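You operate a simulated robot arm through the tools that you are given. There is no shell and no other tool. Be economical: measure what you need, move in short steps, check, and stop when the job is done.

You run a simulated robot arm. Do the job below in one go: nothing can be reset, and whatever is moved stays where it is left.

TASK
Switch the filter selector off. Turn the tension knob to 40. Fetch the blue tub and set it on the lower shelf under the drier tunnel. Open the green bench door. Any order will do. Set down upright: blue tub. The filter selector goes anticlockwise seen from above, to its stop.

It is judged by the outcome, as a careful person would: the job done as asked, and still so three seconds after it is handed in. It fails if anything else is knocked over, pushed out of place, dropped, spilled or broken.

THE ROBOT
A 6-joint arm with a two-finger parallel gripper on a trunk, on a base that drives. Base frame: it is fixed to the floor where the robot stands at the start and does not move with it; the origin is under the middle of the robot, x ahead of it, y to its left, z up; the surface under the hand at the start is at about z = 888. Readings come in mm, degrees, newtons and seconds.
With the tool pointing down near the work surface it reaches from about 340 to 880 mm from the robot's upright axis, wherever it stands. Its first joint turns from -115.0 to 115.0 degrees. Places, roughly: blue tub (15x13x17 cm) [2200, 800, 200]; filter selector [500, 0, 900]; green bench door [7600, 1800, 400]; lower shelf under the drier tunnel [5500, 2300, 400]; tension knob [500, -1800, 900]. Payload 3.43 kg.
The TCP is the grasp point between the finger pads, 34 mm short of the fingertips. In the tool frame z runs along the fingers and y along their closing line. The gripper opens to 128 mm. The fingers are 24 mm wide and 12 mm thick; the gripper's body (48 by 130 mm) begins 96 mm behind the TCP.
Orientation is told as [roll, pitch, yaw] about the base's x, y, z axes, in that order, counted from this pose: with the fingers straight down and closing along the base's y, the tool's x points along the base's -x, its y along +y and its z along -z.

THE INTERFACE
- The arm moves only by the tool nudge_tool. Its argument "increments" is a list of rows, each an object (a shift or turn left out is 0, a gripper value left out holds the last) with "travel": the shift along the base's x, y, z in cm, a list of three; "delta_rot": the turn, a rotation vector about the base's x, y, z in degrees, a list of three; "jaw": the opening in per cent of the stroke, from 0 (shut) to 100 (fully open). In form: [{"travel": [tx, ty, tz], "delta_rot": [ax, ay, az], "jaw": jaw}, ...]. A call has 1 to 12 rows; each row shifts and turns the commanded pose from where the row before left it. A row lasts 0.2 s, in which the tool goes at most 50 mm and 8.6 degrees; a call with a longer step from one row to the next is refused whole, and so is a gripper value outside its range. Where a pose cannot be reached the arm comes as near as it can. A force on the tool above 40 N (or 10 N above the force at the start of the call, whichever is more), or a blocked arm, ends the call early, and 0.2 s more pass. The fingers move at their own pace (about 108 mm/s each) and stop on an object; they squeeze with about 27 N. The grip force told is the motor's: it shows also when the fingers shut on nothing. Time passes only in rows, and 0.2 s behind the last, so rows that do not move let the fingers close. It gives the time, the measured TCP pose, the force on the tool (base axes), the opening and the grip force at its end, in the units of the frame above (readings bear some noise), with the torque about the TCP (base axes, N m) and any sound that the robot's microphone picked up.
- Cameras (640 x 400 px; columns grow to the right, rows downward): "scene" is now at [44.7, 178.8, 1303.1]; the picture's right is [-0.19, -0.98, 0.00], its down [-0.36, 0.07, -0.93] and it looks along [0.91, -0.18, -0.37] (base axes); focal length 295 px, centre (320, 200). "wrist" rides on the gripper at [76, -11, -160] in the tool frame; the picture's right is [0.15, 0.99, 0.00], its down [-0.88, 0.13, -0.46] and it looks along [-0.45, 0.07, 0.89] (tool axes); focal length 234 px, centre (320, 200). There is no depth. A picture from a camera that has moved, and an enlarged one, comes with that camera's place and axes in the base frame and with its lens.
- grab_frame(camera): a new picture of that camera. The clock stands still meanwhile.
- move_column(by): slides the trunk up (or, below 0, down) by that many mm; the arm and the scene camera ride with it, the base frame stays. It gives what a move gives, with no picture.
- drive_base(legs): drives the robot by 1 to 6 legs, each [ahead, turn to the left] in mm and degrees, along the robot's own axes; the way and the turn of a leg run together, so that a leg with both is an arc; at most 1500 mm and 180 degrees a leg. The arm and the cameras ride along, it lands a little off, and it stops where it bumps. It gives what a move gives.
- pan_tilt(pan, tilt): turns the head with the scene camera to pan (to the left, within 103 degrees either way) and tilt (down, from -29 to 69), counted from straight ahead of the robot. It gives what a move gives.
- inspect(camera, box): a new picture of the part [left, top, right, bottom] of that camera's present view, enlarged. The clock stands still meanwhile.
- finish_job(): hands the job in; it is judged then, once.

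Work in short steps. Places have to be worked out from the pictures, the camera data and where the tool is seen: move nearer, look again, correct. Check each grasp and each placing, and mend what went wrong. You have 165 turns and 128 pictures in all, those below and enlarged ones among them. Open the gripper and draw the arm clear of the work before you hand the job in, unless the task says otherwise; then end with one line.

The tools are called as a command line: name --argument value ..., lists and objects as JSON in quotes. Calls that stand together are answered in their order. nudge_tool: Moves the arm, as the interface text tells. Its arguments: {"type":"object","properties":{"increments":{"type":"array","items":{"type":"object","properties":{"travel":{"type":"array","items":{"type":"number"}},"delta_rot":{"type":"array","items":{"type":"number"}},"jaw":{"type":"number"}}}}},"required":["increments"]} The other tools are called the same way: move_column (by) slides the trunk up or down; drive_base (legs) drives the base; pan_tilt (pan, tilt) turns the head that bears the scene camera; grab_frame (camera) takes a picture; inspect (camera, box) takes an enlarged picture of a part of a camera's view; finish_job () hands the job in.

At the start:

```text
clock: 0.0
ee_pos: [440.8, 189.0, 1220.8]
tool_rot: [0.1, -0.1, 0.0]
wrist_force: [-0.6, 0.5, 0.3]
torque: [0.03, -0.03, 0.01]
grip_width: 128.2
gripper_force: 0.1
trunk travel left (down, up): [-550.0, 240.0]
robot x, y, heading: [-0.1, -3.6, -0.1]
head pan, tilt: [-11.0, 21.8]
```

scene: 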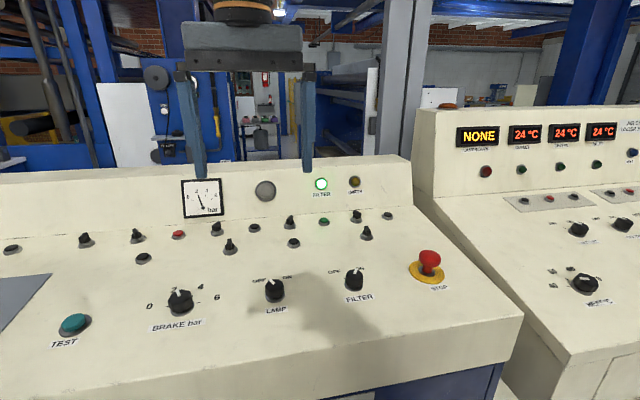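
wrist: 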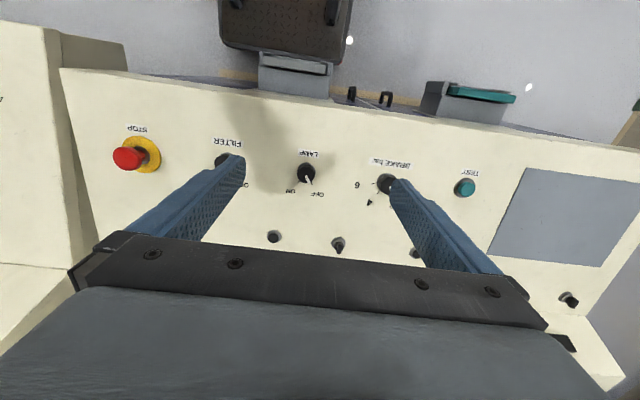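

The scene shows the FILTER selector near pixel (355,280). I enlarge it to read its present position.

inspect --camera "scene" --box '[230, 240, 390, 340]'

inspect --camera "scene" --box '[440, 100, 640, 310]'

```text
4.00 times, centred on (310, 290) of scene
camera zoom: at [44.7, 178.8, 1303.1], right [-0.19, -0.98, 0.0], down [-0.36, 0.07, -0.93], along [0.91, -0.18, -0.37], focal length 1179 px, centre (360, -160)
```

zoom: 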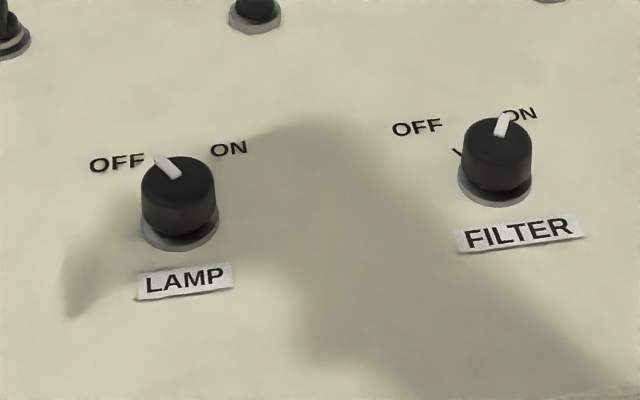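

```text
1.90 times, centred on (540, 205) of scene
camera zoom: at [44.7, 178.8, 1303.1], right [-0.19, -0.98, 0.0], down [-0.36, 0.07, -0.93], along [0.91, -0.18, -0.37], focal length 561 px, centre (-99, 190)
```

zoom: 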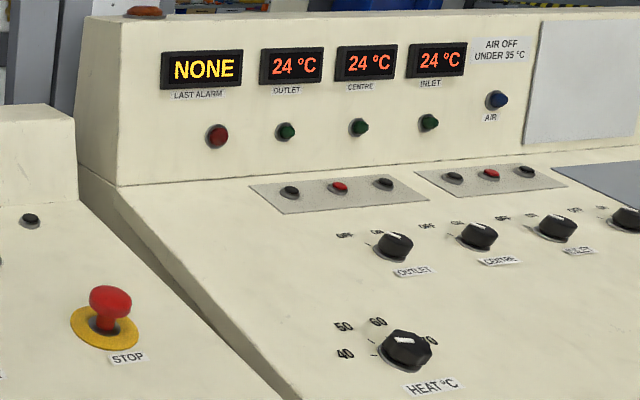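

FILTER points to ON. From both cameras I put its base near (545, 0, 890). I move above it and look with the wrist camera.

nudge_tool --increments '[{"travel": [2.5, -4.5, 0]}, {"travel": [2.5, -4.5, 0]}, {"travel": [2.5, -4.5, 0]}, {"travel": [2.5, -4.5, 0]}, {"travel": [0, 0, -4.5]}, {"travel": [0, 0, -4.5]}, {"travel": [0, 0, -4.5]}, {"travel": [0, 0, -4.5], "jaw": 60}, {"travel": [0, 0, 0], "jaw": 60}]'

grab_frame --camera "wrist"

grab_frame --camera "scene"

```text
refused: row 1 steps farther than a row can; nothing moved
```

```text
123 pictures are left
camera wrist: at [365.6, 177.7, 1380.5], right [-0.15, 0.99, 0.0], down [0.88, 0.13, 0.46], along [0.45, 0.07, -0.89], focal length 234 px, centre (320, 200)
```

wrist: 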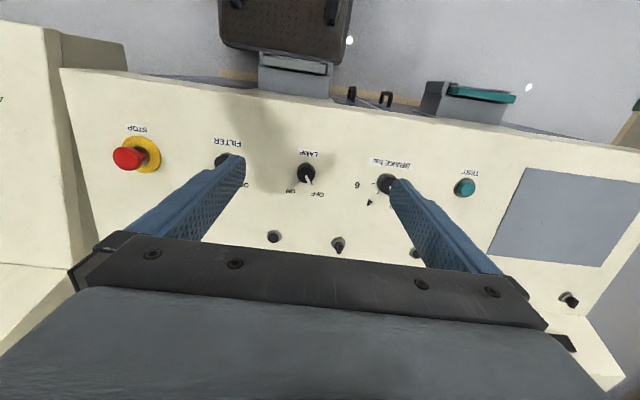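

```text
122 pictures are left
camera scene: at [44.7, 178.8, 1303.1], right [-0.19, -0.98, 0.0], down [-0.36, 0.07, -0.93], along [0.91, -0.18, -0.37], focal length 295 px, centre (320, 200)
```

scene: 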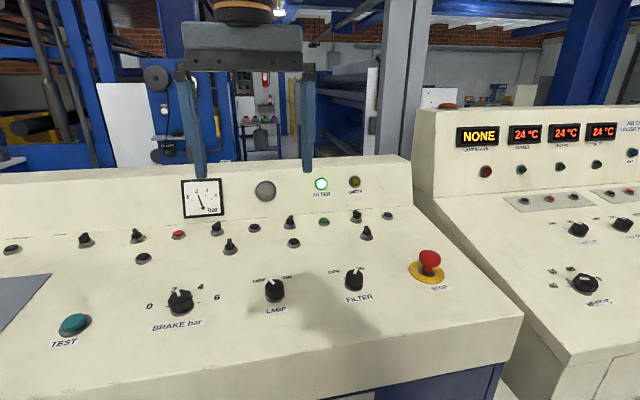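

The step was just over 50 mm; I use smaller steps.

nudge_tool --increments '[{"travel": [2.0, -3.7, 0]}, {"travel": [2.0, -3.7, 0]}, {"travel": [2.0, -3.7, 0]}, {"travel": [2.0, -3.7, 0]}, {"travel": [2.0, -3.7, 0]}, {"travel": [0, 0, -4.5]}, {"travel": [0, 0, -4.5]}, {"travel": [0, 0, -4.5]}, {"travel": [0, 0, -4.5], "jaw": 60}, {"travel": [0, 0, 0], "jaw": 60}]'

grab_frame --camera "wrist"

grab_frame --camera "scene"

```text
clock: 2.2
ee_pos: [541.2, 4.6, 1039.8]
tool_rot: [0.0, 0.1, 0.0]
wrist_force: [0.0, -0.8, 0.2]
torque: [-0.01, 0.02, 0.03]
grip_width: 77.0
gripper_force: 0.1
trunk travel left (down, up): [-550.0, 240.0]
robot x, y, heading: [3.6, 2.7, 0.4]
head pan, tilt: [-11.0, 21.8]
```

```text
121 pictures are left
camera wrist: at [466.0, -6.9, 1199.3], right [-0.15, 0.99, 0.0], down [0.88, 0.13, 0.46], along [0.45, 0.07, -0.89], focal length 234 px, centre (320, 200)
```

wrist: 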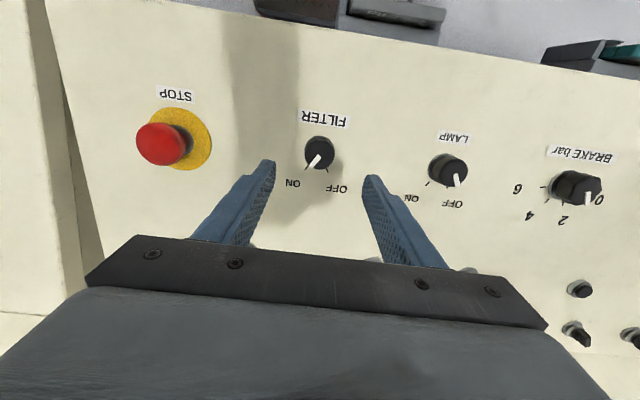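

```text
120 pictures are left
camera scene: at [44.6, 178.7, 1303.1], right [-0.19, -0.98, 0.0], down [-0.36, 0.07, -0.93], along [0.91, -0.18, -0.37], focal length 295 px, centre (320, 200)
```

scene: 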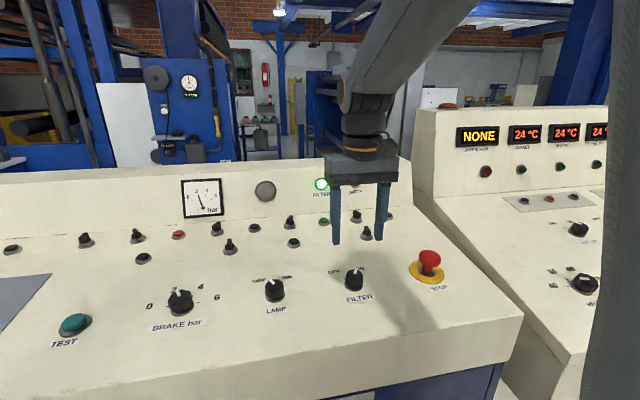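

The knob top is at about (544, 5, 915), directly under the tool. I descend so the fingertips stop just above the panel and close.

nudge_tool --increments '[{"travel": [0.2, 0, -4]}, {"travel": [0, 0, -4]}, {"travel": [0, 0, -2]}, {"travel": [0, 0, -1]}, {}]'

inspect --camera "scene" --box '[280, 200, 440, 300]'

grab_frame --camera "wrist"

```text
clock: 3.4
ee_pos: [542.8, 4.5, 929.3]
tool_rot: [-0.1, -0.1, -0.1]
wrist_force: [-0.3, -0.5, -0.4]
torque: [-0.02, 0.01, -0.01]
grip_width: 76.5
gripper_force: 0.1
trunk travel left (down, up): [-550.0, 240.0]
robot x, y, heading: [2.2, -1.8, 0.0]
head pan, tilt: [-11.0, 21.8]
```

```text
4.00 times, centred on (360, 250) of scene
camera zoom: at [44.7, 178.7, 1303.1], right [-0.19, -0.98, 0.0], down [-0.36, 0.07, -0.93], along [0.91, -0.18, -0.37], focal length 1179 px, centre (160, 0)
```

zoom: 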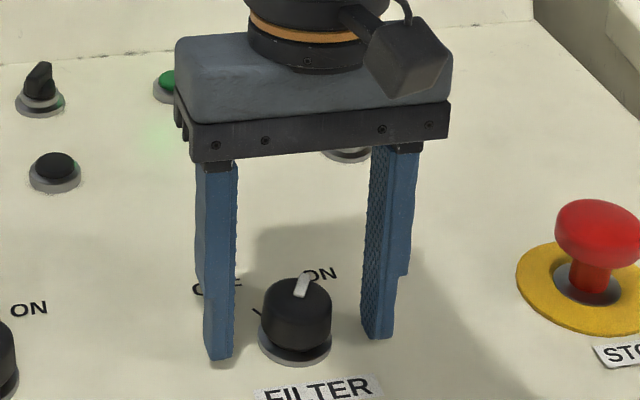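

```text
118 pictures are left
camera wrist: at [468.4, -6.8, 1089.5], right [-0.15, 0.99, 0.0], down [0.88, 0.13, 0.46], along [0.45, 0.07, -0.89], focal length 234 px, centre (320, 200)
```

wrist: 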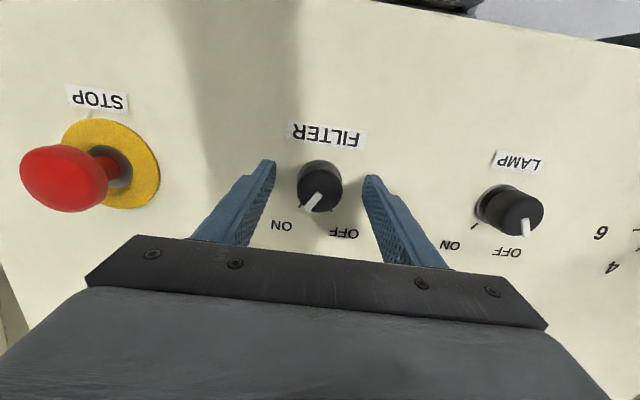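

The fingers straddle the knob well. I close and check the grip.

nudge_tool --increments '[{"jaw": 0}, {"jaw": 0}, {"jaw": 0}, {"delta_rot": [0, 0, 8]}, {"delta_rot": [0, 0, 8]}, {"delta_rot": [0, 0, 8]}]'

inspect --camera "scene" --box '[280, 200, 440, 300]'

```text
clock: 4.8
ee_pos: [543.9, 3.4, 930.9]
tool_rot: [0.0, 0.1, 24.0]
wrist_force: [7.3, -2.5, -10.8]
torque: [-1.59, 0.11, -0.17]
grip_width: 38.6
gripper_force: 45.1
trunk travel left (down, up): [-550.0, 240.0]
robot x, y, heading: [2.3, 2.3, 0.0]
head pan, tilt: [-11.0, 21.8]
```

```text
4.00 times, centred on (360, 250) of scene
camera zoom: at [45.5, 178.7, 1303.0], right [-0.19, -0.98, 0.0], down [-0.36, 0.07, -0.93], along [0.91, -0.18, -0.37], focal length 1179 px, centre (160, 0)
```

zoom: 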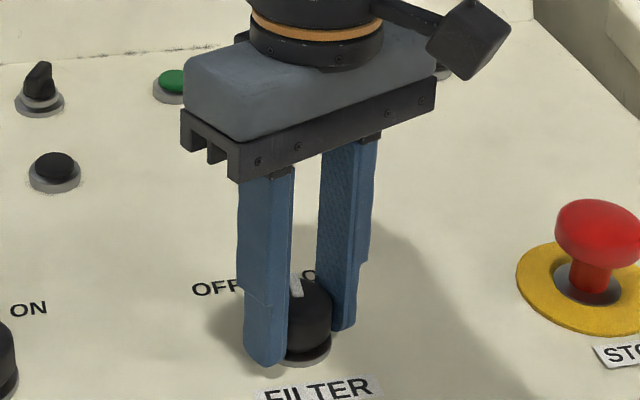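

Gripped at 38.6 mm and the pointer follows. I keep turning anticlockwise.

nudge_tool --increments '[{"delta_rot": [0, 0, 8]}, {"delta_rot": [0, 0, 8]}, {"delta_rot": [0, 0, 8]}, {"delta_rot": [0, 0, 6]}]'

inspect --camera "scene" --box '[280, 170, 440, 300]'

```text
clock: 5.7
ee_pos: [543.6, -0.6, 931.2]
tool_rot: [-0.1, 0.3, 49.0]
wrist_force: [-1.4, -12.0, -1.3]
torque: [-1.64, -0.74, -0.32]
grip_width: 39.2
gripper_force: 45.2
trunk travel left (down, up): [-550.0, 240.0]
robot x, y, heading: [1.6, 0.4, -0.2]
head pan, tilt: [-11.0, 21.8]
stopped in row 4: the force on the tool passed its limit at 43 N (the readings are from after the stop); the commanded pose is now the measured one
```

```text
3.08 times, centred on (360, 235) of scene
camera zoom: at [45.4, 177.9, 1303.3], right [-0.2, -0.98, 0.0], down [-0.36, 0.07, -0.93], along [0.91, -0.18, -0.37], focal length 907 px, centre (197, 92)
```

zoom: 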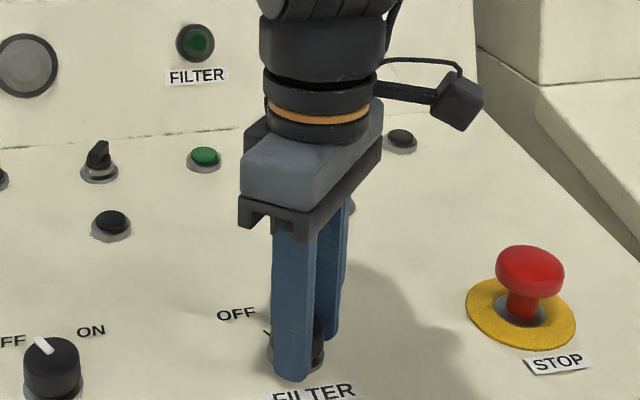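

The FILTER lamp is out and the knob hit a stop. I open, lift and check the pointer.

nudge_tool --increments '[{"jaw": 60}, {"jaw": 60}, {"travel": [0, 0, 4]}, {"travel": [0, 0, 4]}, {"travel": [-1, 0, 4]}, {"travel": [-3, 3, 2]}]'

inspect --camera "scene" --box '[280, 200, 440, 300]'

grab_frame --camera "wrist"

```text
clock: 7.1
ee_pos: [505.4, 30.3, 1069.4]
tool_rot: [-0.1, 0.3, 49.0]
wrist_force: [0.4, -0.5, -0.3]
torque: [0.0, 0.06, 0.04]
grip_width: 76.8
gripper_force: 0.1
trunk travel left (down, up): [-550.0, 240.0]
robot x, y, heading: [0.9, -0.7, -0.2]
head pan, tilt: [-11.0, 21.8]
```

```text
4.00 times, centred on (360, 250) of scene
camera zoom: at [45.8, 178.3, 1303.1], right [-0.19, -0.98, 0.0], down [-0.36, 0.07, -0.93], along [0.91, -0.18, -0.37], focal length 1179 px, centre (160, 0)
```

zoom: 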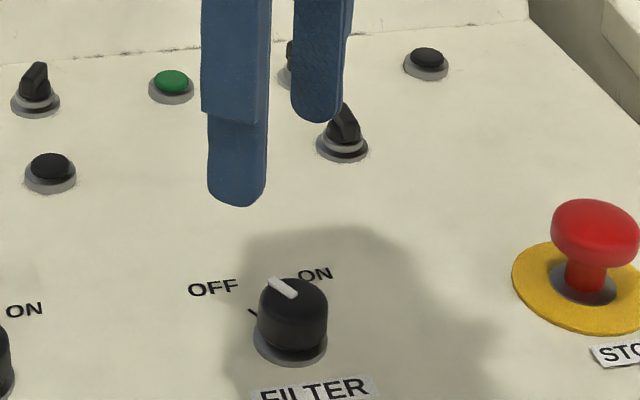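

```text
114 pictures are left
camera wrist: at [464.1, -34.0, 1229.3], right [-0.84, 0.54, 0.0], down [0.48, 0.75, 0.45], along [0.24, 0.38, -0.89], focal length 234 px, centre (320, 200)
```

wrist: 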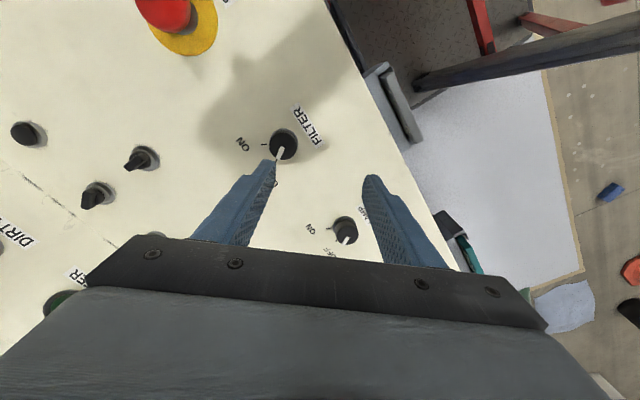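

FILTER matches the LAMP's OFF position: done. I raise and draw back the arm, then look toward the right for the tension knob and the driving way.

nudge_tool --increments '[{"travel": [-2, -2, 4], "delta_rot": [0, 0, -8]}, {"travel": [-2, -2, 4], "delta_rot": [0, 0, -8]}, {"travel": [-2, 0, 4], "delta_rot": [0, 0, -8]}, {"travel": [-2, 0, 4], "delta_rot": [0, 0, -8]}, {"travel": [-2, 0, 2], "delta_rot": [0, 0, -8]}, {"travel": [0, 0, 0], "delta_rot": [0, 0, -8]}]'

pan_tilt --pan -75 --tilt 25

grab_frame --camera "scene"

pan_tilt --pan 75 --tilt 30

grab_frame --camera "scene"

```text
clock: 8.5
ee_pos: [402.4, -9.8, 1249.9]
tool_rot: [0.0, 0.2, 0.9]
wrist_force: [0.4, 0.1, 0.7]
torque: [0.0, 0.04, 0.01]
grip_width: 76.9
gripper_force: 0.1
trunk travel left (down, up): [-550.0, 240.0]
robot x, y, heading: [0.1, 3.8, -0.2]
head pan, tilt: [-11.0, 21.8]
```

```text
clock: 9.8
ee_pos: [402.6, -9.3, 1249.9]
tool_rot: [0.0, 0.3, 0.9]
wrist_force: [0.3, -0.2, 0.5]
torque: [-0.02, 0.01, 0.01]
grip_width: 76.7
gripper_force: 0.1
trunk travel left (down, up): [-550.0, 240.0]
robot x, y, heading: [0.9, -1.7, -0.3]
head pan, tilt: [-75.0, 25.0]
```

```text
113 pictures are left
camera scene: at [-22.4, 107.5, 1297.9], right [-0.97, -0.26, 0.0], down [-0.11, 0.41, -0.91], along [0.23, -0.88, -0.42], focal length 295 px, centre (320, 200)
```

scene: 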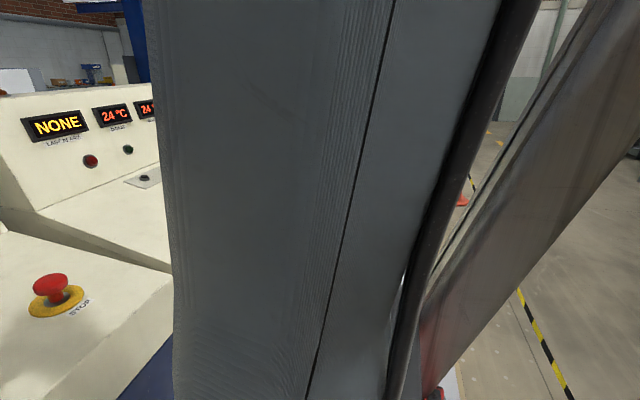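

```text
clock: 12.2
ee_pos: [402.5, -10.6, 1249.2]
tool_rot: [0.0, 0.2, 1.0]
wrist_force: [-0.2, -0.1, -0.1]
torque: [-0.02, 0.01, -0.02]
grip_width: 76.8
gripper_force: 0.0
trunk travel left (down, up): [-550.0, 240.0]
robot x, y, heading: [5.2, 0.8, -0.1]
head pan, tilt: [75.0, 30.0]
```

```text
112 pictures are left
camera scene: at [-22.1, 283.8, 1289.9], right [0.96, -0.26, 0.0], down [-0.13, -0.48, -0.87], along [0.23, 0.84, -0.5], focal length 295 px, centre (320, 200)
```

scene: 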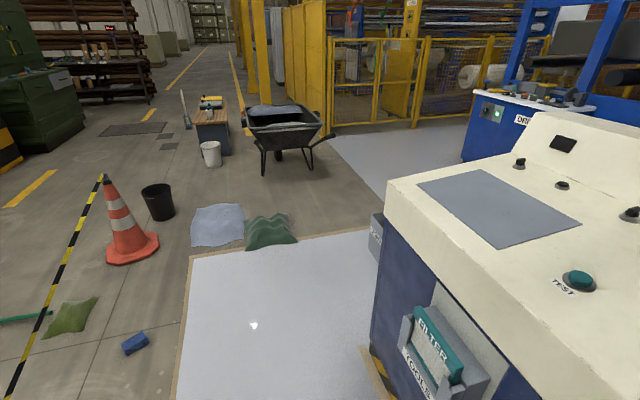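

The arm blocks the right-hand view, so I turn the base right 90° and look ahead.

drive_base --legs '[[0, -90]]'

pan_tilt --pan 20 --tilt 28

grab_frame --camera "scene"

```text
clock: 16.4
ee_pos: [-19.9, -402.4, 1249.1]
tool_rot: [0.0, 0.3, -90.3]
wrist_force: [0.6, 0.0, -0.6]
torque: [-0.02, 0.01, -0.02]
grip_width: 76.6
gripper_force: 0.0
trunk travel left (down, up): [-550.0, 240.0]
robot x, y, heading: [0.6, -4.8, -91.3]
head pan, tilt: [75.0, 30.0]
```

```text
clock: 17.7
ee_pos: [-18.8, -400.9, 1250.0]
tool_rot: [0.0, 0.2, -90.3]
wrist_force: [0.2, -0.7, 0.8]
torque: [0.03, -0.03, 0.01]
grip_width: 76.8
gripper_force: 0.1
trunk travel left (down, up): [-550.0, 240.0]
robot x, y, heading: [-0.6, -0.4, -91.5]
head pan, tilt: [20.0, 28.0]
```

```text
111 pictures are left
camera scene: at [225.6, -43.1, 1293.1], right [-0.95, -0.32, 0.0], down [-0.15, 0.45, -0.88], along [0.28, -0.84, -0.47], focal length 295 px, centre (320, 200)
```

scene: 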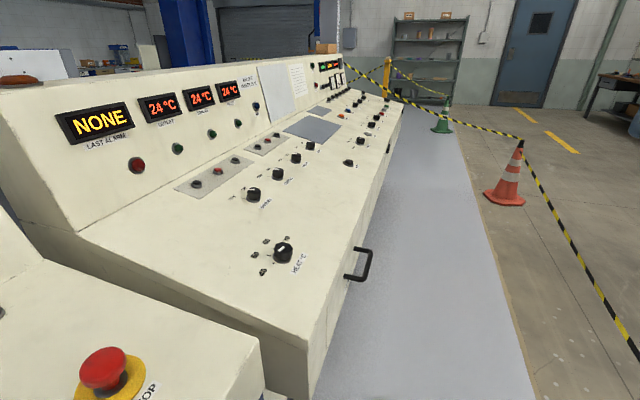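

The aisle along the consoles is clear. I drive about 1.8 m along it, turn back left and look at the panel.

drive_base --legs '[[1000, 0], [800, 0], [0, 91]]'

pan_tilt --pan -11 --tilt 22

grab_frame --camera "scene"

```text
clock: 30.5
ee_pos: [361.2, -1807.9, 1249.4]
tool_rot: [0.0, 0.1, -0.6]
wrist_force: [0.1, -0.9, 0.4]
torque: [-0.02, 0.0, 0.02]
grip_width: 76.8
gripper_force: 0.1
trunk travel left (down, up): [-550.0, 240.0]
robot x, y, heading: [-41.4, -1784.4, -1.8]
head pan, tilt: [20.0, 28.0]
```

```text
clock: 31.5
ee_pos: [362.3, -1807.1, 1250.5]
tool_rot: [-0.1, 0.1, -0.6]
wrist_force: [0.7, -0.2, -1.0]
torque: [0.01, 0.01, 0.04]
grip_width: 76.8
gripper_force: 0.2
trunk travel left (down, up): [-550.0, 240.0]
robot x, y, heading: [-42.0, -1790.9, -2.0]
head pan, tilt: [-11.0, 22.0]
```

```text
110 pictures are left
camera scene: at [10.3, -1608.4, 1302.7], right [-0.22, -0.98, 0.0], down [-0.37, 0.08, -0.93], along [0.9, -0.21, -0.37], focal length 295 px, centre (320, 200)
```

scene: 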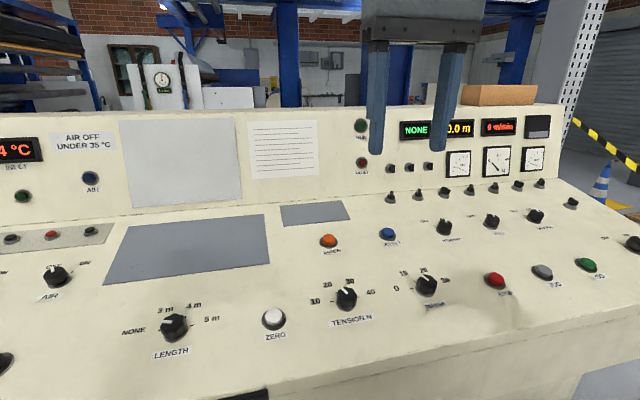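

The TENSION N knob is visible with marks 10/20/30/40. I enlarge it.

inspect --camera "scene" --box '[280, 250, 440, 350]'

inspect --camera "scene" --box '[340, 100, 560, 240]'

grab_frame --camera "wrist"

```text
4.00 times, centred on (360, 300) of scene
camera zoom: at [10.3, -1608.4, 1302.7], right [-0.22, -0.98, 0.0], down [-0.37, 0.08, -0.93], along [0.9, -0.21, -0.37], focal length 1179 px, centre (160, -200)
```

zoom: 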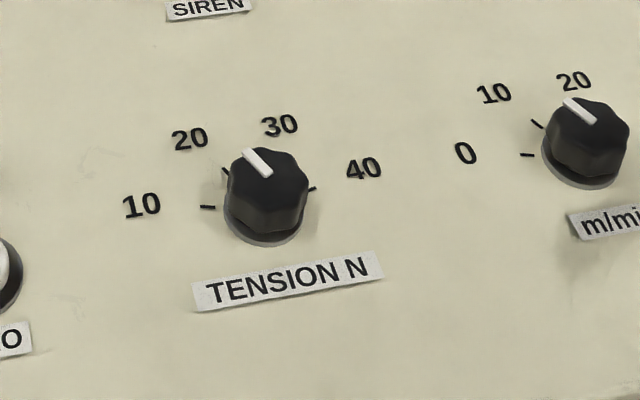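

```text
2.86 times, centred on (450, 170) of scene
camera zoom: at [10.3, -1608.4, 1302.7], right [-0.22, -0.98, 0.0], down [-0.37, 0.08, -0.93], along [0.9, -0.21, -0.37], focal length 842 px, centre (-51, 286)
```

zoom: 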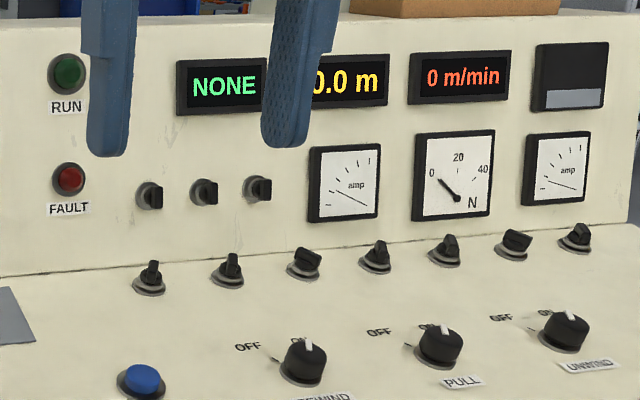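

```text
107 pictures are left
camera wrist: at [286.6, -1817.7, 1409.5], right [-0.14, 0.99, 0.0], down [0.88, 0.12, 0.45], along [0.45, 0.06, -0.89], focal length 234 px, centre (320, 200)
```

wrist: 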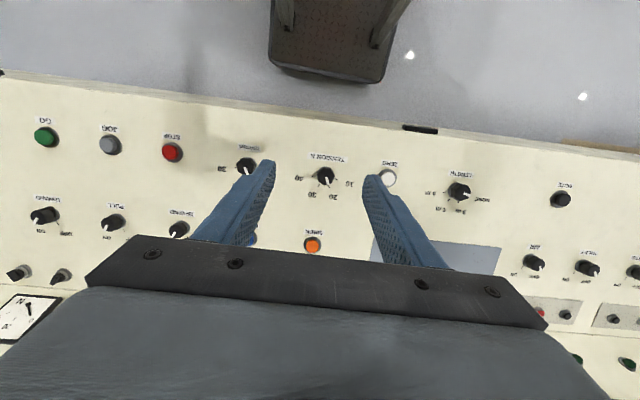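

The pointer is between 20 and 30 and must go clockwise to 40. Triangulating the knob top gives about (485, -1778, 888). I move above it and look again.

nudge_tool --increments '[{"travel": [3.1, 0.75, -3]}, {"travel": [3.1, 0.75, -3]}, {"travel": [3.1, 0.75, -3]}, {"travel": [3.1, 0.75, -3]}, {"travel": [0, 0, -4.5]}, {"travel": [0, 0, -4.5]}, {"travel": [0, 0, -2]}, {}]'

grab_frame --camera "wrist"

inspect --camera "wrist" --box '[240, 100, 400, 200]'

```text
clock: 33.3
ee_pos: [485.1, -1777.6, 1017.5]
tool_rot: [0.0, 0.2, -0.5]
wrist_force: [0.0, -0.4, -0.2]
torque: [0.01, 0.01, -0.03]
grip_width: 76.7
gripper_force: 0.0
trunk travel left (down, up): [-550.0, 240.0]
robot x, y, heading: [-42.8, -1786.6, -1.9]
head pan, tilt: [-11.0, 22.0]
```

```text
106 pictures are left
camera wrist: at [410.6, -1787.4, 1177.5], right [-0.14, 0.99, 0.0], down [0.88, 0.12, 0.45], along [0.45, 0.06, -0.89], focal length 234 px, centre (320, 200)
```

wrist: 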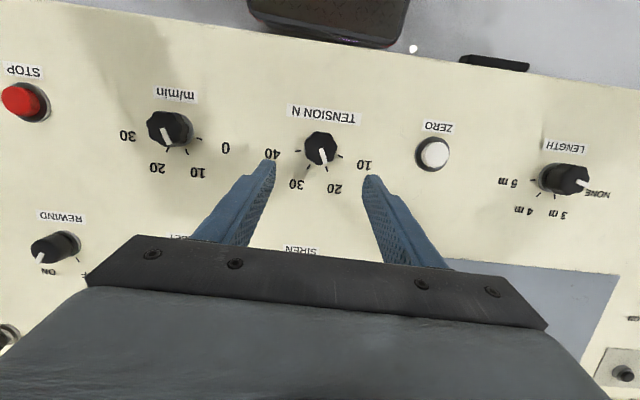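

```text
4.00 times, centred on (320, 150) of wrist
camera zoom: at [410.6, -1787.4, 1177.5], right [-0.14, 0.99, 0.0], down [0.88, 0.12, 0.45], along [0.45, 0.06, -0.89], focal length 937 px, centre (320, 400)
```

zoom: 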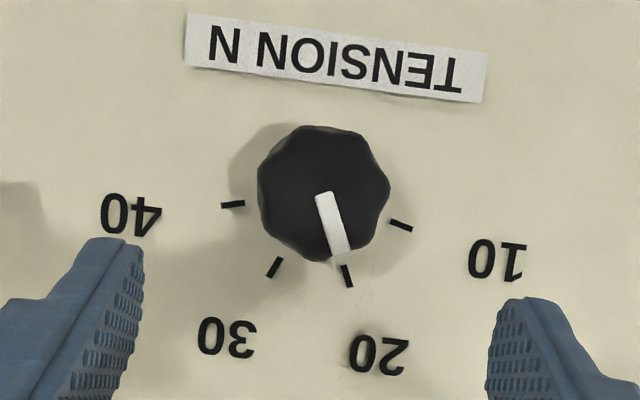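

The pointer is at 20; the ticks are about 50° apart, so 40 needs roughly 100° clockwise. I pre-turn the tool +48° and lower it around the knob.

nudge_tool --increments '[{"delta_rot": [0, 0, 8]}, {"delta_rot": [0, 0, 8]}, {"delta_rot": [0, 0, 8]}, {"delta_rot": [0, 0, 8]}, {"delta_rot": [0, 0, 8]}, {"delta_rot": [0, 0, 8]}, {"travel": [0.1, 0.1, -4]}, {"travel": [0, 0, -4]}, {"travel": [0, 0, -2]}, {}]'

inspect --camera "scene" --box '[270, 230, 430, 330]'

inspect --camera "wrist" --box '[220, 120, 420, 245]'

```text
clock: 35.5
ee_pos: [486.0, -1777.1, 918.5]
tool_rot: [0.0, 0.3, 47.4]
wrist_force: [0.1, -0.1, -0.1]
torque: [0.01, -0.02, 0.02]
grip_width: 76.8
gripper_force: 0.1
trunk travel left (down, up): [-550.0, 240.0]
robot x, y, heading: [-36.7, -1787.5, -1.5]
head pan, tilt: [-11.0, 22.0]
```

```text
4.00 times, centred on (350, 280) of scene
camera zoom: at [10.3, -1608.5, 1302.7], right [-0.22, -0.97, 0.0], down [-0.37, 0.08, -0.93], along [0.9, -0.21, -0.37], focal length 1179 px, centre (200, -120)
```

zoom: 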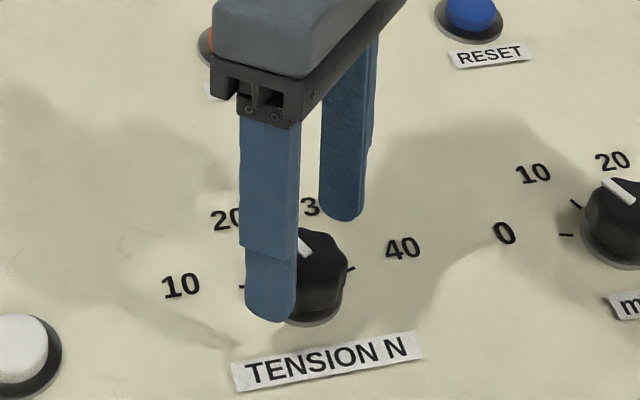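

```text
3.20 times, centred on (320, 182) of wrist
camera zoom: at [443.7, -1839.2, 1078.5], right [-0.83, 0.56, 0.0], down [0.5, 0.74, 0.45], along [0.25, 0.37, -0.89], focal length 749 px, centre (320, 256)
```

zoom: 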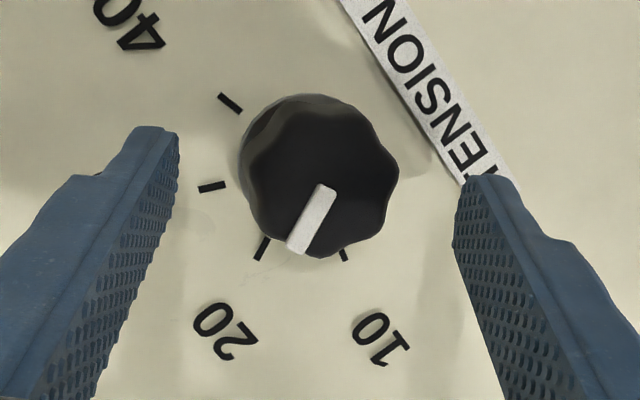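

Well centred. I lower a further 14 mm and grip.

nudge_tool --increments '[{"travel": [-0.1, -0.1, -0.8]}, {"travel": [0, 0, -0.8]}, {}, {"jaw": 0}, {"jaw": 0}, {"jaw": 0}, {}]'

inspect --camera "scene" --box '[270, 230, 430, 330]'

inspect --camera "wrist" --box '[220, 120, 420, 245]'

```text
clock: 37.1
ee_pos: [485.6, -1777.0, 901.6]
tool_rot: [0.0, 0.2, 47.4]
wrist_force: [-3.4, 2.1, -4.2]
torque: [-0.41, -0.61, -0.12]
grip_width: 44.7
gripper_force: 44.1
trunk travel left (down, up): [-550.0, 240.0]
robot x, y, heading: [-39.8, -1783.9, -1.8]
head pan, tilt: [-11.0, 22.0]
```

```text
4.00 times, centred on (350, 280) of scene
camera zoom: at [10.3, -1608.3, 1302.7], right [-0.22, -0.97, 0.0], down [-0.37, 0.08, -0.93], along [0.9, -0.21, -0.37], focal length 1179 px, centre (200, -120)
```

zoom: 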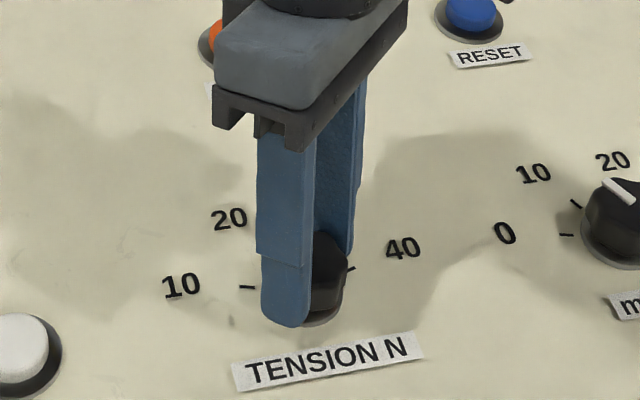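

```text
3.20 times, centred on (320, 182) of wrist
camera zoom: at [443.2, -1839.9, 1062.7], right [-0.83, 0.56, 0.0], down [0.5, 0.74, 0.45], along [0.25, 0.37, -0.89], focal length 749 px, centre (320, 256)
```

zoom: 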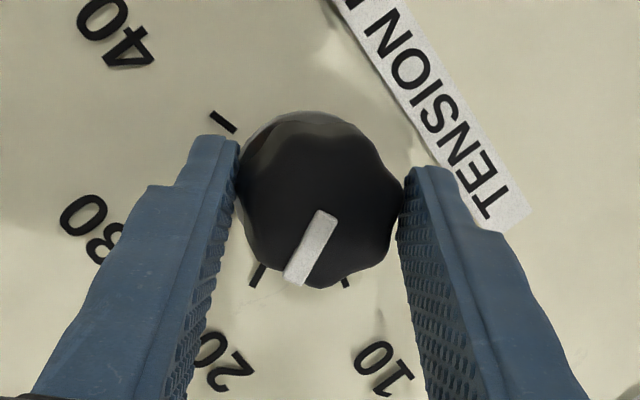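

Gripped at 44.7 mm. I turn clockwise (negative z) in 8° steps, 64° first, then check.

nudge_tool --increments '[{"delta_rot": [0, 0, -8]}, {"delta_rot": [0, 0, -8]}, {"delta_rot": [0, 0, -8]}, {"delta_rot": [0, 0, -8]}, {"delta_rot": [0, 0, -8]}, {"delta_rot": [0, 0, -8]}, {"delta_rot": [0, 0, -8]}, {"delta_rot": [0, 0, -8]}]'

inspect --camera "wrist" --box '[220, 120, 420, 245]'

```text
clock: 38.9
ee_pos: [486.8, -1775.0, 903.2]
tool_rot: [0.0, 0.2, -16.7]
wrist_force: [-5.0, 19.2, -3.2]
torque: [2.21, 0.35, 0.43]
grip_width: 42.3
gripper_force: 45.1
trunk travel left (down, up): [-550.0, 240.0]
robot x, y, heading: [-37.3, -1784.4, -1.7]
head pan, tilt: [-11.0, 22.0]
```

```text
3.20 times, centred on (320, 182) of wrist
camera zoom: at [410.8, -1765.1, 1063.3], right [0.14, 0.99, 0.0], down [0.88, -0.13, 0.45], along [0.45, -0.06, -0.89], focal length 749 px, centre (320, 256)
```

zoom: 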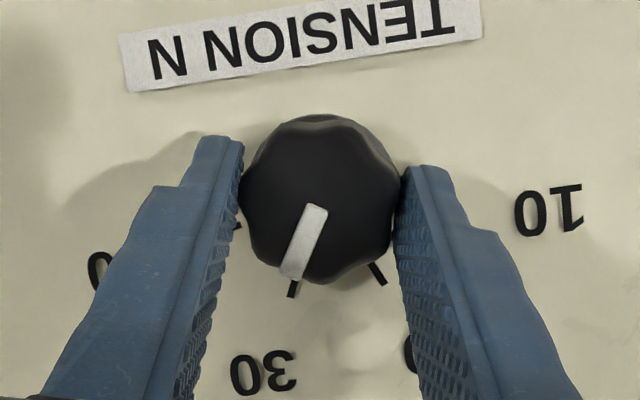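

The knob follows (pointer now near 30). There is some sideways force, so I ease y by 2 mm and turn a further 32°.

nudge_tool --increments '[{"travel": [0, 0.2, 0]}, {"delta_rot": [0, 0, -8]}, {"delta_rot": [0, 0, -8]}, {"delta_rot": [0, 0, -8]}, {"delta_rot": [0, 0, -8]}, {}]'

inspect --camera "wrist" --box '[220, 120, 420, 245]'

inspect --camera "scene" --box '[270, 230, 430, 330]'

```text
clock: 40.3
ee_pos: [487.0, -1776.4, 904.8]
tool_rot: [0.0, 0.3, -48.7]
wrist_force: [0.1, -2.8, -1.9]
torque: [0.46, -0.38, 0.16]
grip_width: 44.3
gripper_force: 45.3
trunk travel left (down, up): [-550.0, 240.0]
robot x, y, heading: [-43.3, -1787.0, -1.9]
head pan, tilt: [-11.0, 22.0]
```

```text
3.20 times, centred on (320, 182) of wrist
camera zoom: at [428.4, -1727.1, 1063.5], right [0.65, 0.76, 0.0], down [0.68, -0.58, 0.45], along [0.35, -0.29, -0.89], focal length 749 px, centre (320, 256)
```

zoom: 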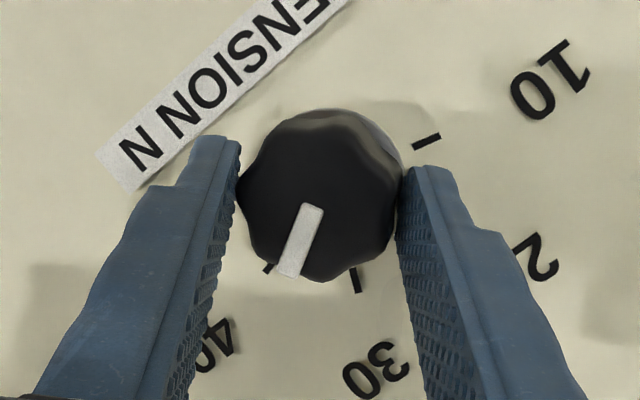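

```text
4.00 times, centred on (350, 280) of scene
camera zoom: at [10.6, -1608.5, 1302.7], right [-0.22, -0.97, 0.0], down [-0.37, 0.08, -0.93], along [0.9, -0.21, -0.37], focal length 1179 px, centre (200, -120)
```

zoom: 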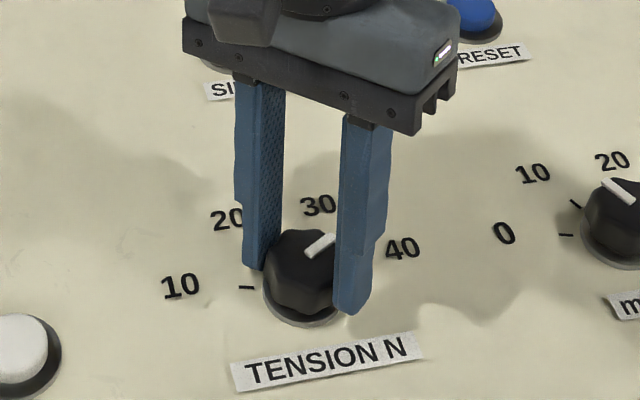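

The pointer is between 30 and 40, about 15–20° short. I turn 16° more.

nudge_tool --increments '[{"delta_rot": [0, 0, -8]}, {"delta_rot": [0, 0, -8]}, {}]'

inspect --camera "wrist" --box '[220, 120, 420, 245]'

inspect --camera "scene" --box '[340, 100, 560, 240]'

```text
clock: 41.1
ee_pos: [487.6, -1776.3, 902.5]
tool_rot: [0.2, 0.1, -64.6]
wrist_force: [3.2, -5.7, 7.0]
torque: [-0.25, -0.71, 1.04]
grip_width: 44.9
gripper_force: 44.9
trunk travel left (down, up): [-550.0, 240.0]
robot x, y, heading: [-40.2, -1786.5, -2.1]
head pan, tilt: [-11.0, 22.0]
```

```text
3.20 times, centred on (320, 182) of wrist
camera zoom: at [443.5, -1712.6, 1063.5], right [0.83, 0.56, 0.0], down [0.5, -0.74, 0.45], along [0.25, -0.38, -0.89], focal length 749 px, centre (320, 256)
```

zoom: 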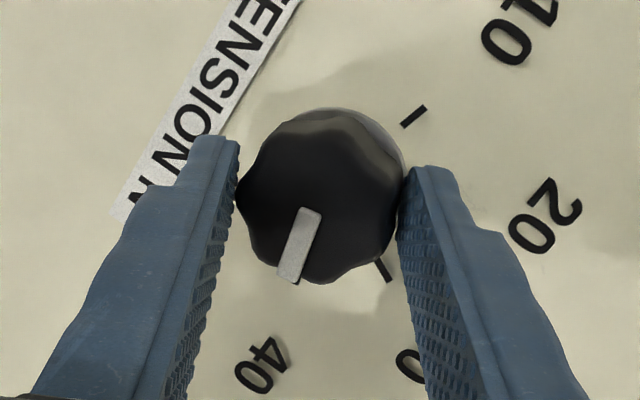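

```text
2.86 times, centred on (450, 170) of scene
camera zoom: at [10.3, -1608.5, 1302.8], right [-0.22, -0.97, 0.0], down [-0.37, 0.08, -0.93], along [0.9, -0.21, -0.37], focal length 842 px, centre (-51, 286)
```

zoom: 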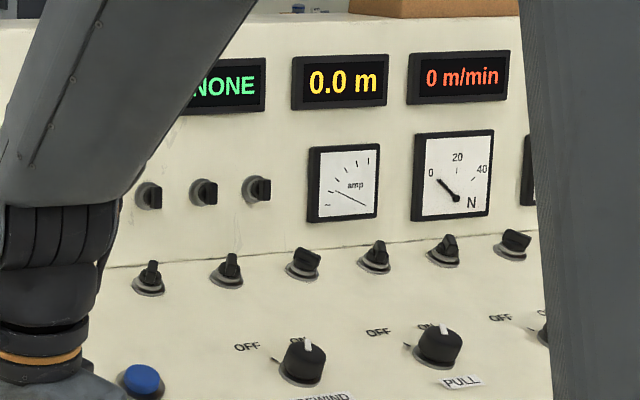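

The pointer covers the 40 tick and the torque has risen (likely the stop). I release, lift and check from above.

nudge_tool --increments '[{"jaw": 60}, {"jaw": 60}, {"travel": [0, 0, 4]}, {"travel": [0, 0, 4]}, {"travel": [0, 0, 4], "delta_rot": [0, 0, 8]}, {"delta_rot": [0, 0, 8]}, {"delta_rot": [0, 0, 8]}, {"delta_rot": [0, 0, 8]}, {"delta_rot": [0, 0, 8]}, {"delta_rot": [0, 0, 8]}, {"delta_rot": [0, 0, 8]}, {"delta_rot": [0, 0, 8]}]'

inspect --camera "wrist" --box '[240, 100, 400, 200]'

inspect --camera "scene" --box '[270, 230, 430, 330]'

```text
clock: 43.7
ee_pos: [486.3, -1775.9, 1023.0]
tool_rot: [0.0, 0.2, -0.5]
wrist_force: [-0.8, -0.2, 0.5]
torque: [0.04, 0.01, 0.01]
grip_width: 76.8
gripper_force: 0.1
trunk travel left (down, up): [-550.0, 240.0]
robot x, y, heading: [-36.6, -1784.7, -1.8]
head pan, tilt: [-11.0, 22.0]
```

```text
4.00 times, centred on (320, 150) of wrist
camera zoom: at [410.6, -1785.6, 1183.1], right [-0.14, 0.99, 0.0], down [0.88, 0.12, 0.45], along [0.45, 0.06, -0.89], focal length 937 px, centre (320, 400)
```

zoom: 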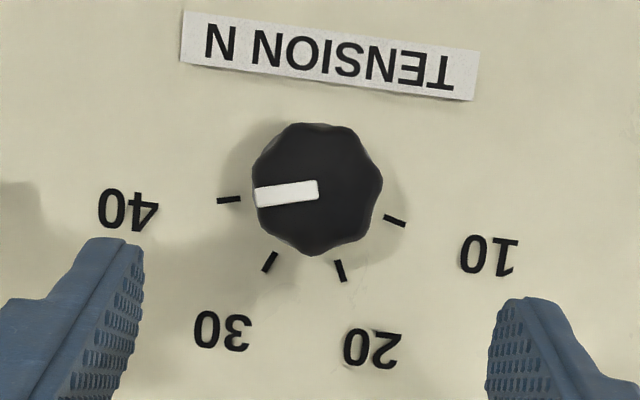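

```text
4.00 times, centred on (350, 280) of scene
camera zoom: at [10.3, -1608.3, 1302.7], right [-0.22, -0.97, 0.0], down [-0.37, 0.08, -0.93], along [0.9, -0.21, -0.37], focal length 1179 px, centre (200, -120)
```

zoom: 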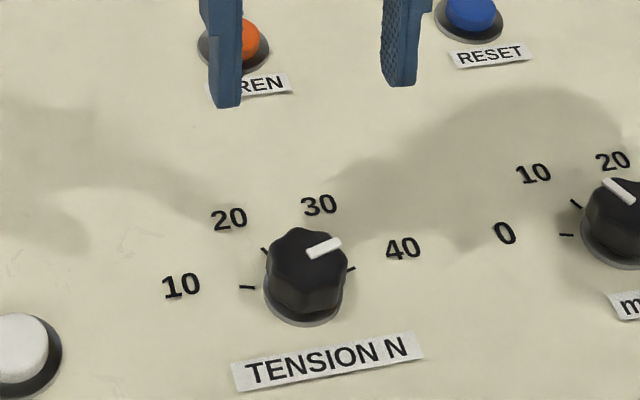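

The pointer lies exactly along the 40 tick: tension done. I retract the arm, then drive back up the aisle toward the left side to find the blue tub.

nudge_tool --increments '[{"travel": [-1, 0, 4.5]}, {"travel": [-2.5, 0, 4]}, {"travel": [-2.5, 0, 4]}, {"travel": [-2.5, 0, 4]}, {"travel": [-2.5, 0, 4]}, {"travel": [-1, 0, 2]}]'

drive_base --legs '[[0, 93], [1500, 0], [1500, 0]]'

pan_tilt --pan -35 --tilt 25

grab_frame --camera "scene"

pan_tilt --pan 0 --tilt 25

grab_frame --camera "scene"

```text
clock: 45.1
ee_pos: [365.6, -1774.3, 1251.2]
tool_rot: [-0.1, 0.3, -0.5]
wrist_force: [-0.2, 0.0, 0.2]
torque: [-0.01, 0.0, -0.02]
grip_width: 76.8
gripper_force: 0.0
trunk travel left (down, up): [-550.0, 240.0]
robot x, y, heading: [-42.8, -1787.2, -1.8]
head pan, tilt: [-11.0, 22.0]
```

```text
clock: 63.4
ee_pos: [-85.6, 1608.9, 1250.1]
tool_rot: [0.0, 0.1, 91.7]
wrist_force: [0.7, 0.2, 0.4]
torque: [0.0, -0.04, 0.02]
grip_width: 76.7
gripper_force: 0.0
trunk travel left (down, up): [-550.0, 240.0]
robot x, y, heading: [-59.2, 1205.9, 90.7]
head pan, tilt: [-11.0, 22.0]
```

```text
clock: 64.2
ee_pos: [-85.4, 1609.1, 1251.0]
tool_rot: [-0.1, 0.1, 91.7]
wrist_force: [0.5, -0.7, 1.0]
torque: [0.0, 0.0, 0.0]
grip_width: 77.1
gripper_force: 0.1
trunk travel left (down, up): [-550.0, 240.0]
robot x, y, heading: [-57.7, 1204.7, 91.0]
head pan, tilt: [-35.0, 25.0]
```

```text
93 pictures are left
camera scene: at [-199.9, 1232.0, 1297.9], right [0.82, -0.57, 0.0], down [-0.24, -0.35, -0.91], along [0.51, 0.75, -0.42], focal length 295 px, centre (320, 200)
```

scene: 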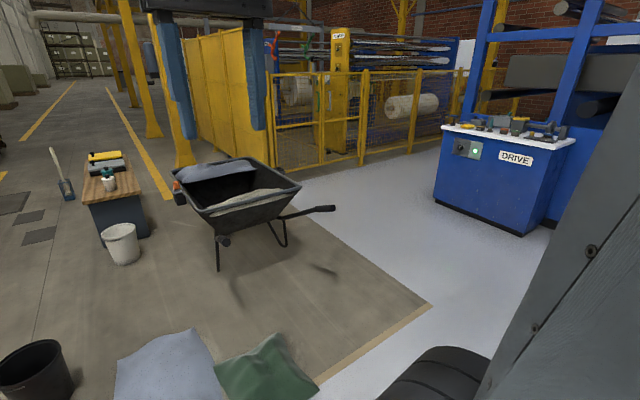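

```text
clock: 65.2
ee_pos: [-85.9, 1608.9, 1250.2]
tool_rot: [0.0, 0.3, 91.7]
wrist_force: [-0.6, -0.9, -0.4]
torque: [0.0, -0.03, -0.03]
grip_width: 76.9
gripper_force: 0.0
trunk travel left (down, up): [-550.0, 240.0]
robot x, y, heading: [-59.1, 1201.8, 90.7]
head pan, tilt: [0.0, 25.0]
```

```text
92 pictures are left
camera scene: at [-252.8, 1248.2, 1297.9], right [1.0, 0.01, 0.0], down [0.0, -0.42, -0.91], along [-0.01, 0.91, -0.42], focal length 295 px, centre (320, 200)
```

scene: 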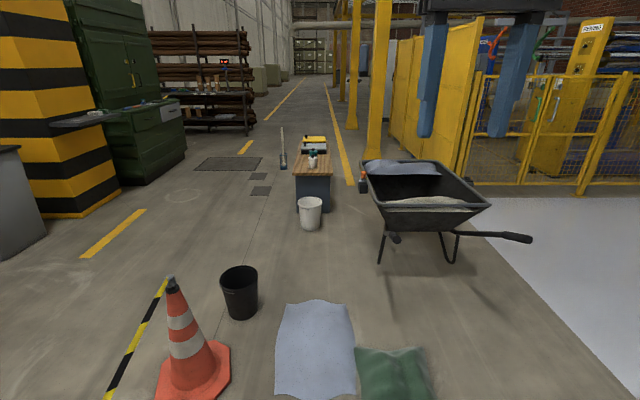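

Clear space here. I turn right to face +x and look down the mat corridor for the tub.

drive_base --legs '[[0, -90]]'

pan_tilt --pan 0 --tilt 22

grab_frame --camera "scene"

```text
clock: 69.4
ee_pos: [347.8, 1237.1, 1249.9]
tool_rot: [0.0, 0.2, 2.6]
wrist_force: [-0.6, 0.1, -0.5]
torque: [-0.01, 0.0, 0.02]
grip_width: 76.8
gripper_force: 0.0
trunk travel left (down, up): [-550.0, 240.0]
robot x, y, heading: [-54.3, 1202.2, 1.5]
head pan, tilt: [0.0, 25.0]
```

```text
clock: 70.1
ee_pos: [346.6, 1237.4, 1249.8]
tool_rot: [0.0, 0.2, 2.7]
wrist_force: [0.0, -0.5, -0.3]
torque: [-0.02, -0.01, -0.01]
grip_width: 76.9
gripper_force: 0.0
trunk travel left (down, up): [-550.0, 240.0]
robot x, y, heading: [-54.0, 1202.4, 1.4]
head pan, tilt: [0.0, 22.0]
```

```text
91 pictures are left
camera scene: at [-16.6, 1400.9, 1302.7], right [0.02, -1.0, 0.0], down [-0.37, -0.01, -0.93], along [0.93, 0.02, -0.37], focal length 295 px, centre (320, 200)
```

scene: 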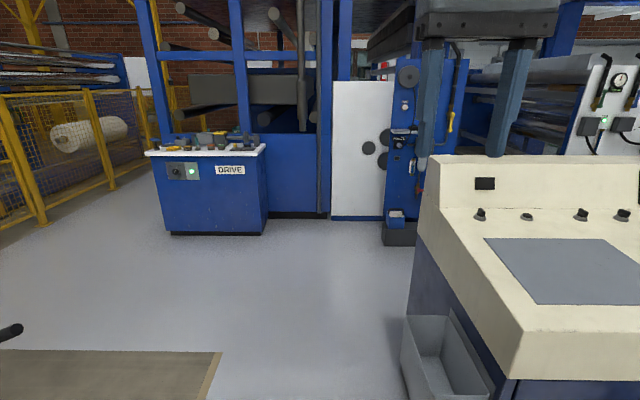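

A small blue tub stands on a dark step near pixel (395,220). I enlarge it.

inspect --camera "scene" --box '[350, 150, 450, 260]'

```text
3.64 times, centred on (400, 205) of scene
camera zoom: at [-16.6, 1400.9, 1302.7], right [0.02, -1.0, 0.0], down [-0.37, -0.01, -0.93], along [0.93, 0.02, -0.37], focal length 1072 px, centre (29, 182)
```

zoom: 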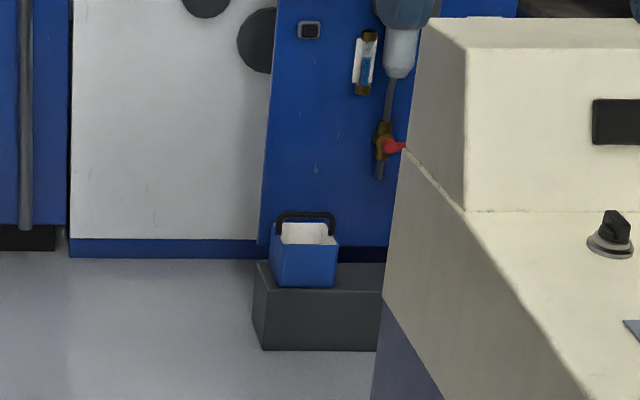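

The tub (with a black handle, white contents) stands on a block at about (2270, 817), top ~z 330. The console's left end sticks out to y≈1100, so I go round it via y≈1650 and look again.

drive_base --legs '[[0, 43], [680, 0], [0, -44], [600, 0], [0, -36]]'

pan_tilt --pan 0 --tilt 35

grab_frame --camera "scene"

```text
clock: 77.7
ee_pos: [827.0, 1756.9, 1250.2]
tool_rot: [0.1, 0.2, 7.3]
wrist_force: [-0.4, 0.3, -0.1]
torque: [0.0, 0.04, -0.01]
grip_width: 76.9
gripper_force: 0.0
trunk travel left (down, up): [-550.0, 240.0]
robot x, y, heading: [427.3, 1688.2, 6.0]
head pan, tilt: [0.0, 22.0]
stopped in leg 3: the robot was blocked; the commanded pose is now the measured one
```

```text
clock: 78.5
ee_pos: [826.1, 1757.1, 1249.5]
tool_rot: [0.1, 0.1, 7.3]
wrist_force: [-0.3, -0.6, 0.3]
torque: [0.0, 0.0, -0.03]
grip_width: 76.8
gripper_force: 0.1
trunk travel left (down, up): [-550.0, 240.0]
robot x, y, heading: [426.1, 1690.6, 5.9]
head pan, tilt: [0.0, 35.0]
```

```text
89 pictures are left
camera scene: at [447.1, 1889.9, 1282.2], right [0.1, -0.99, 0.0], down [-0.57, -0.06, -0.82], along [0.81, 0.09, -0.57], focal length 295 px, centre (320, 200)
```

scene: 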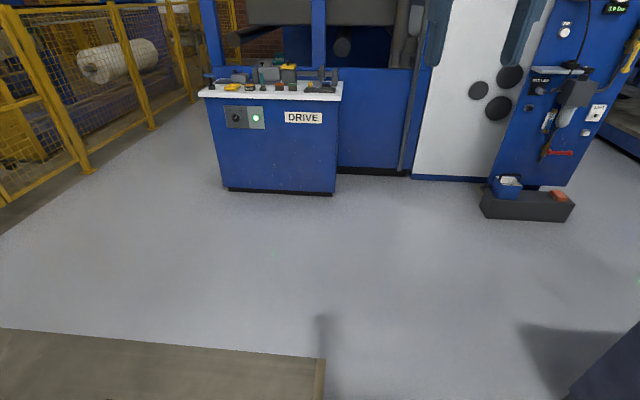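

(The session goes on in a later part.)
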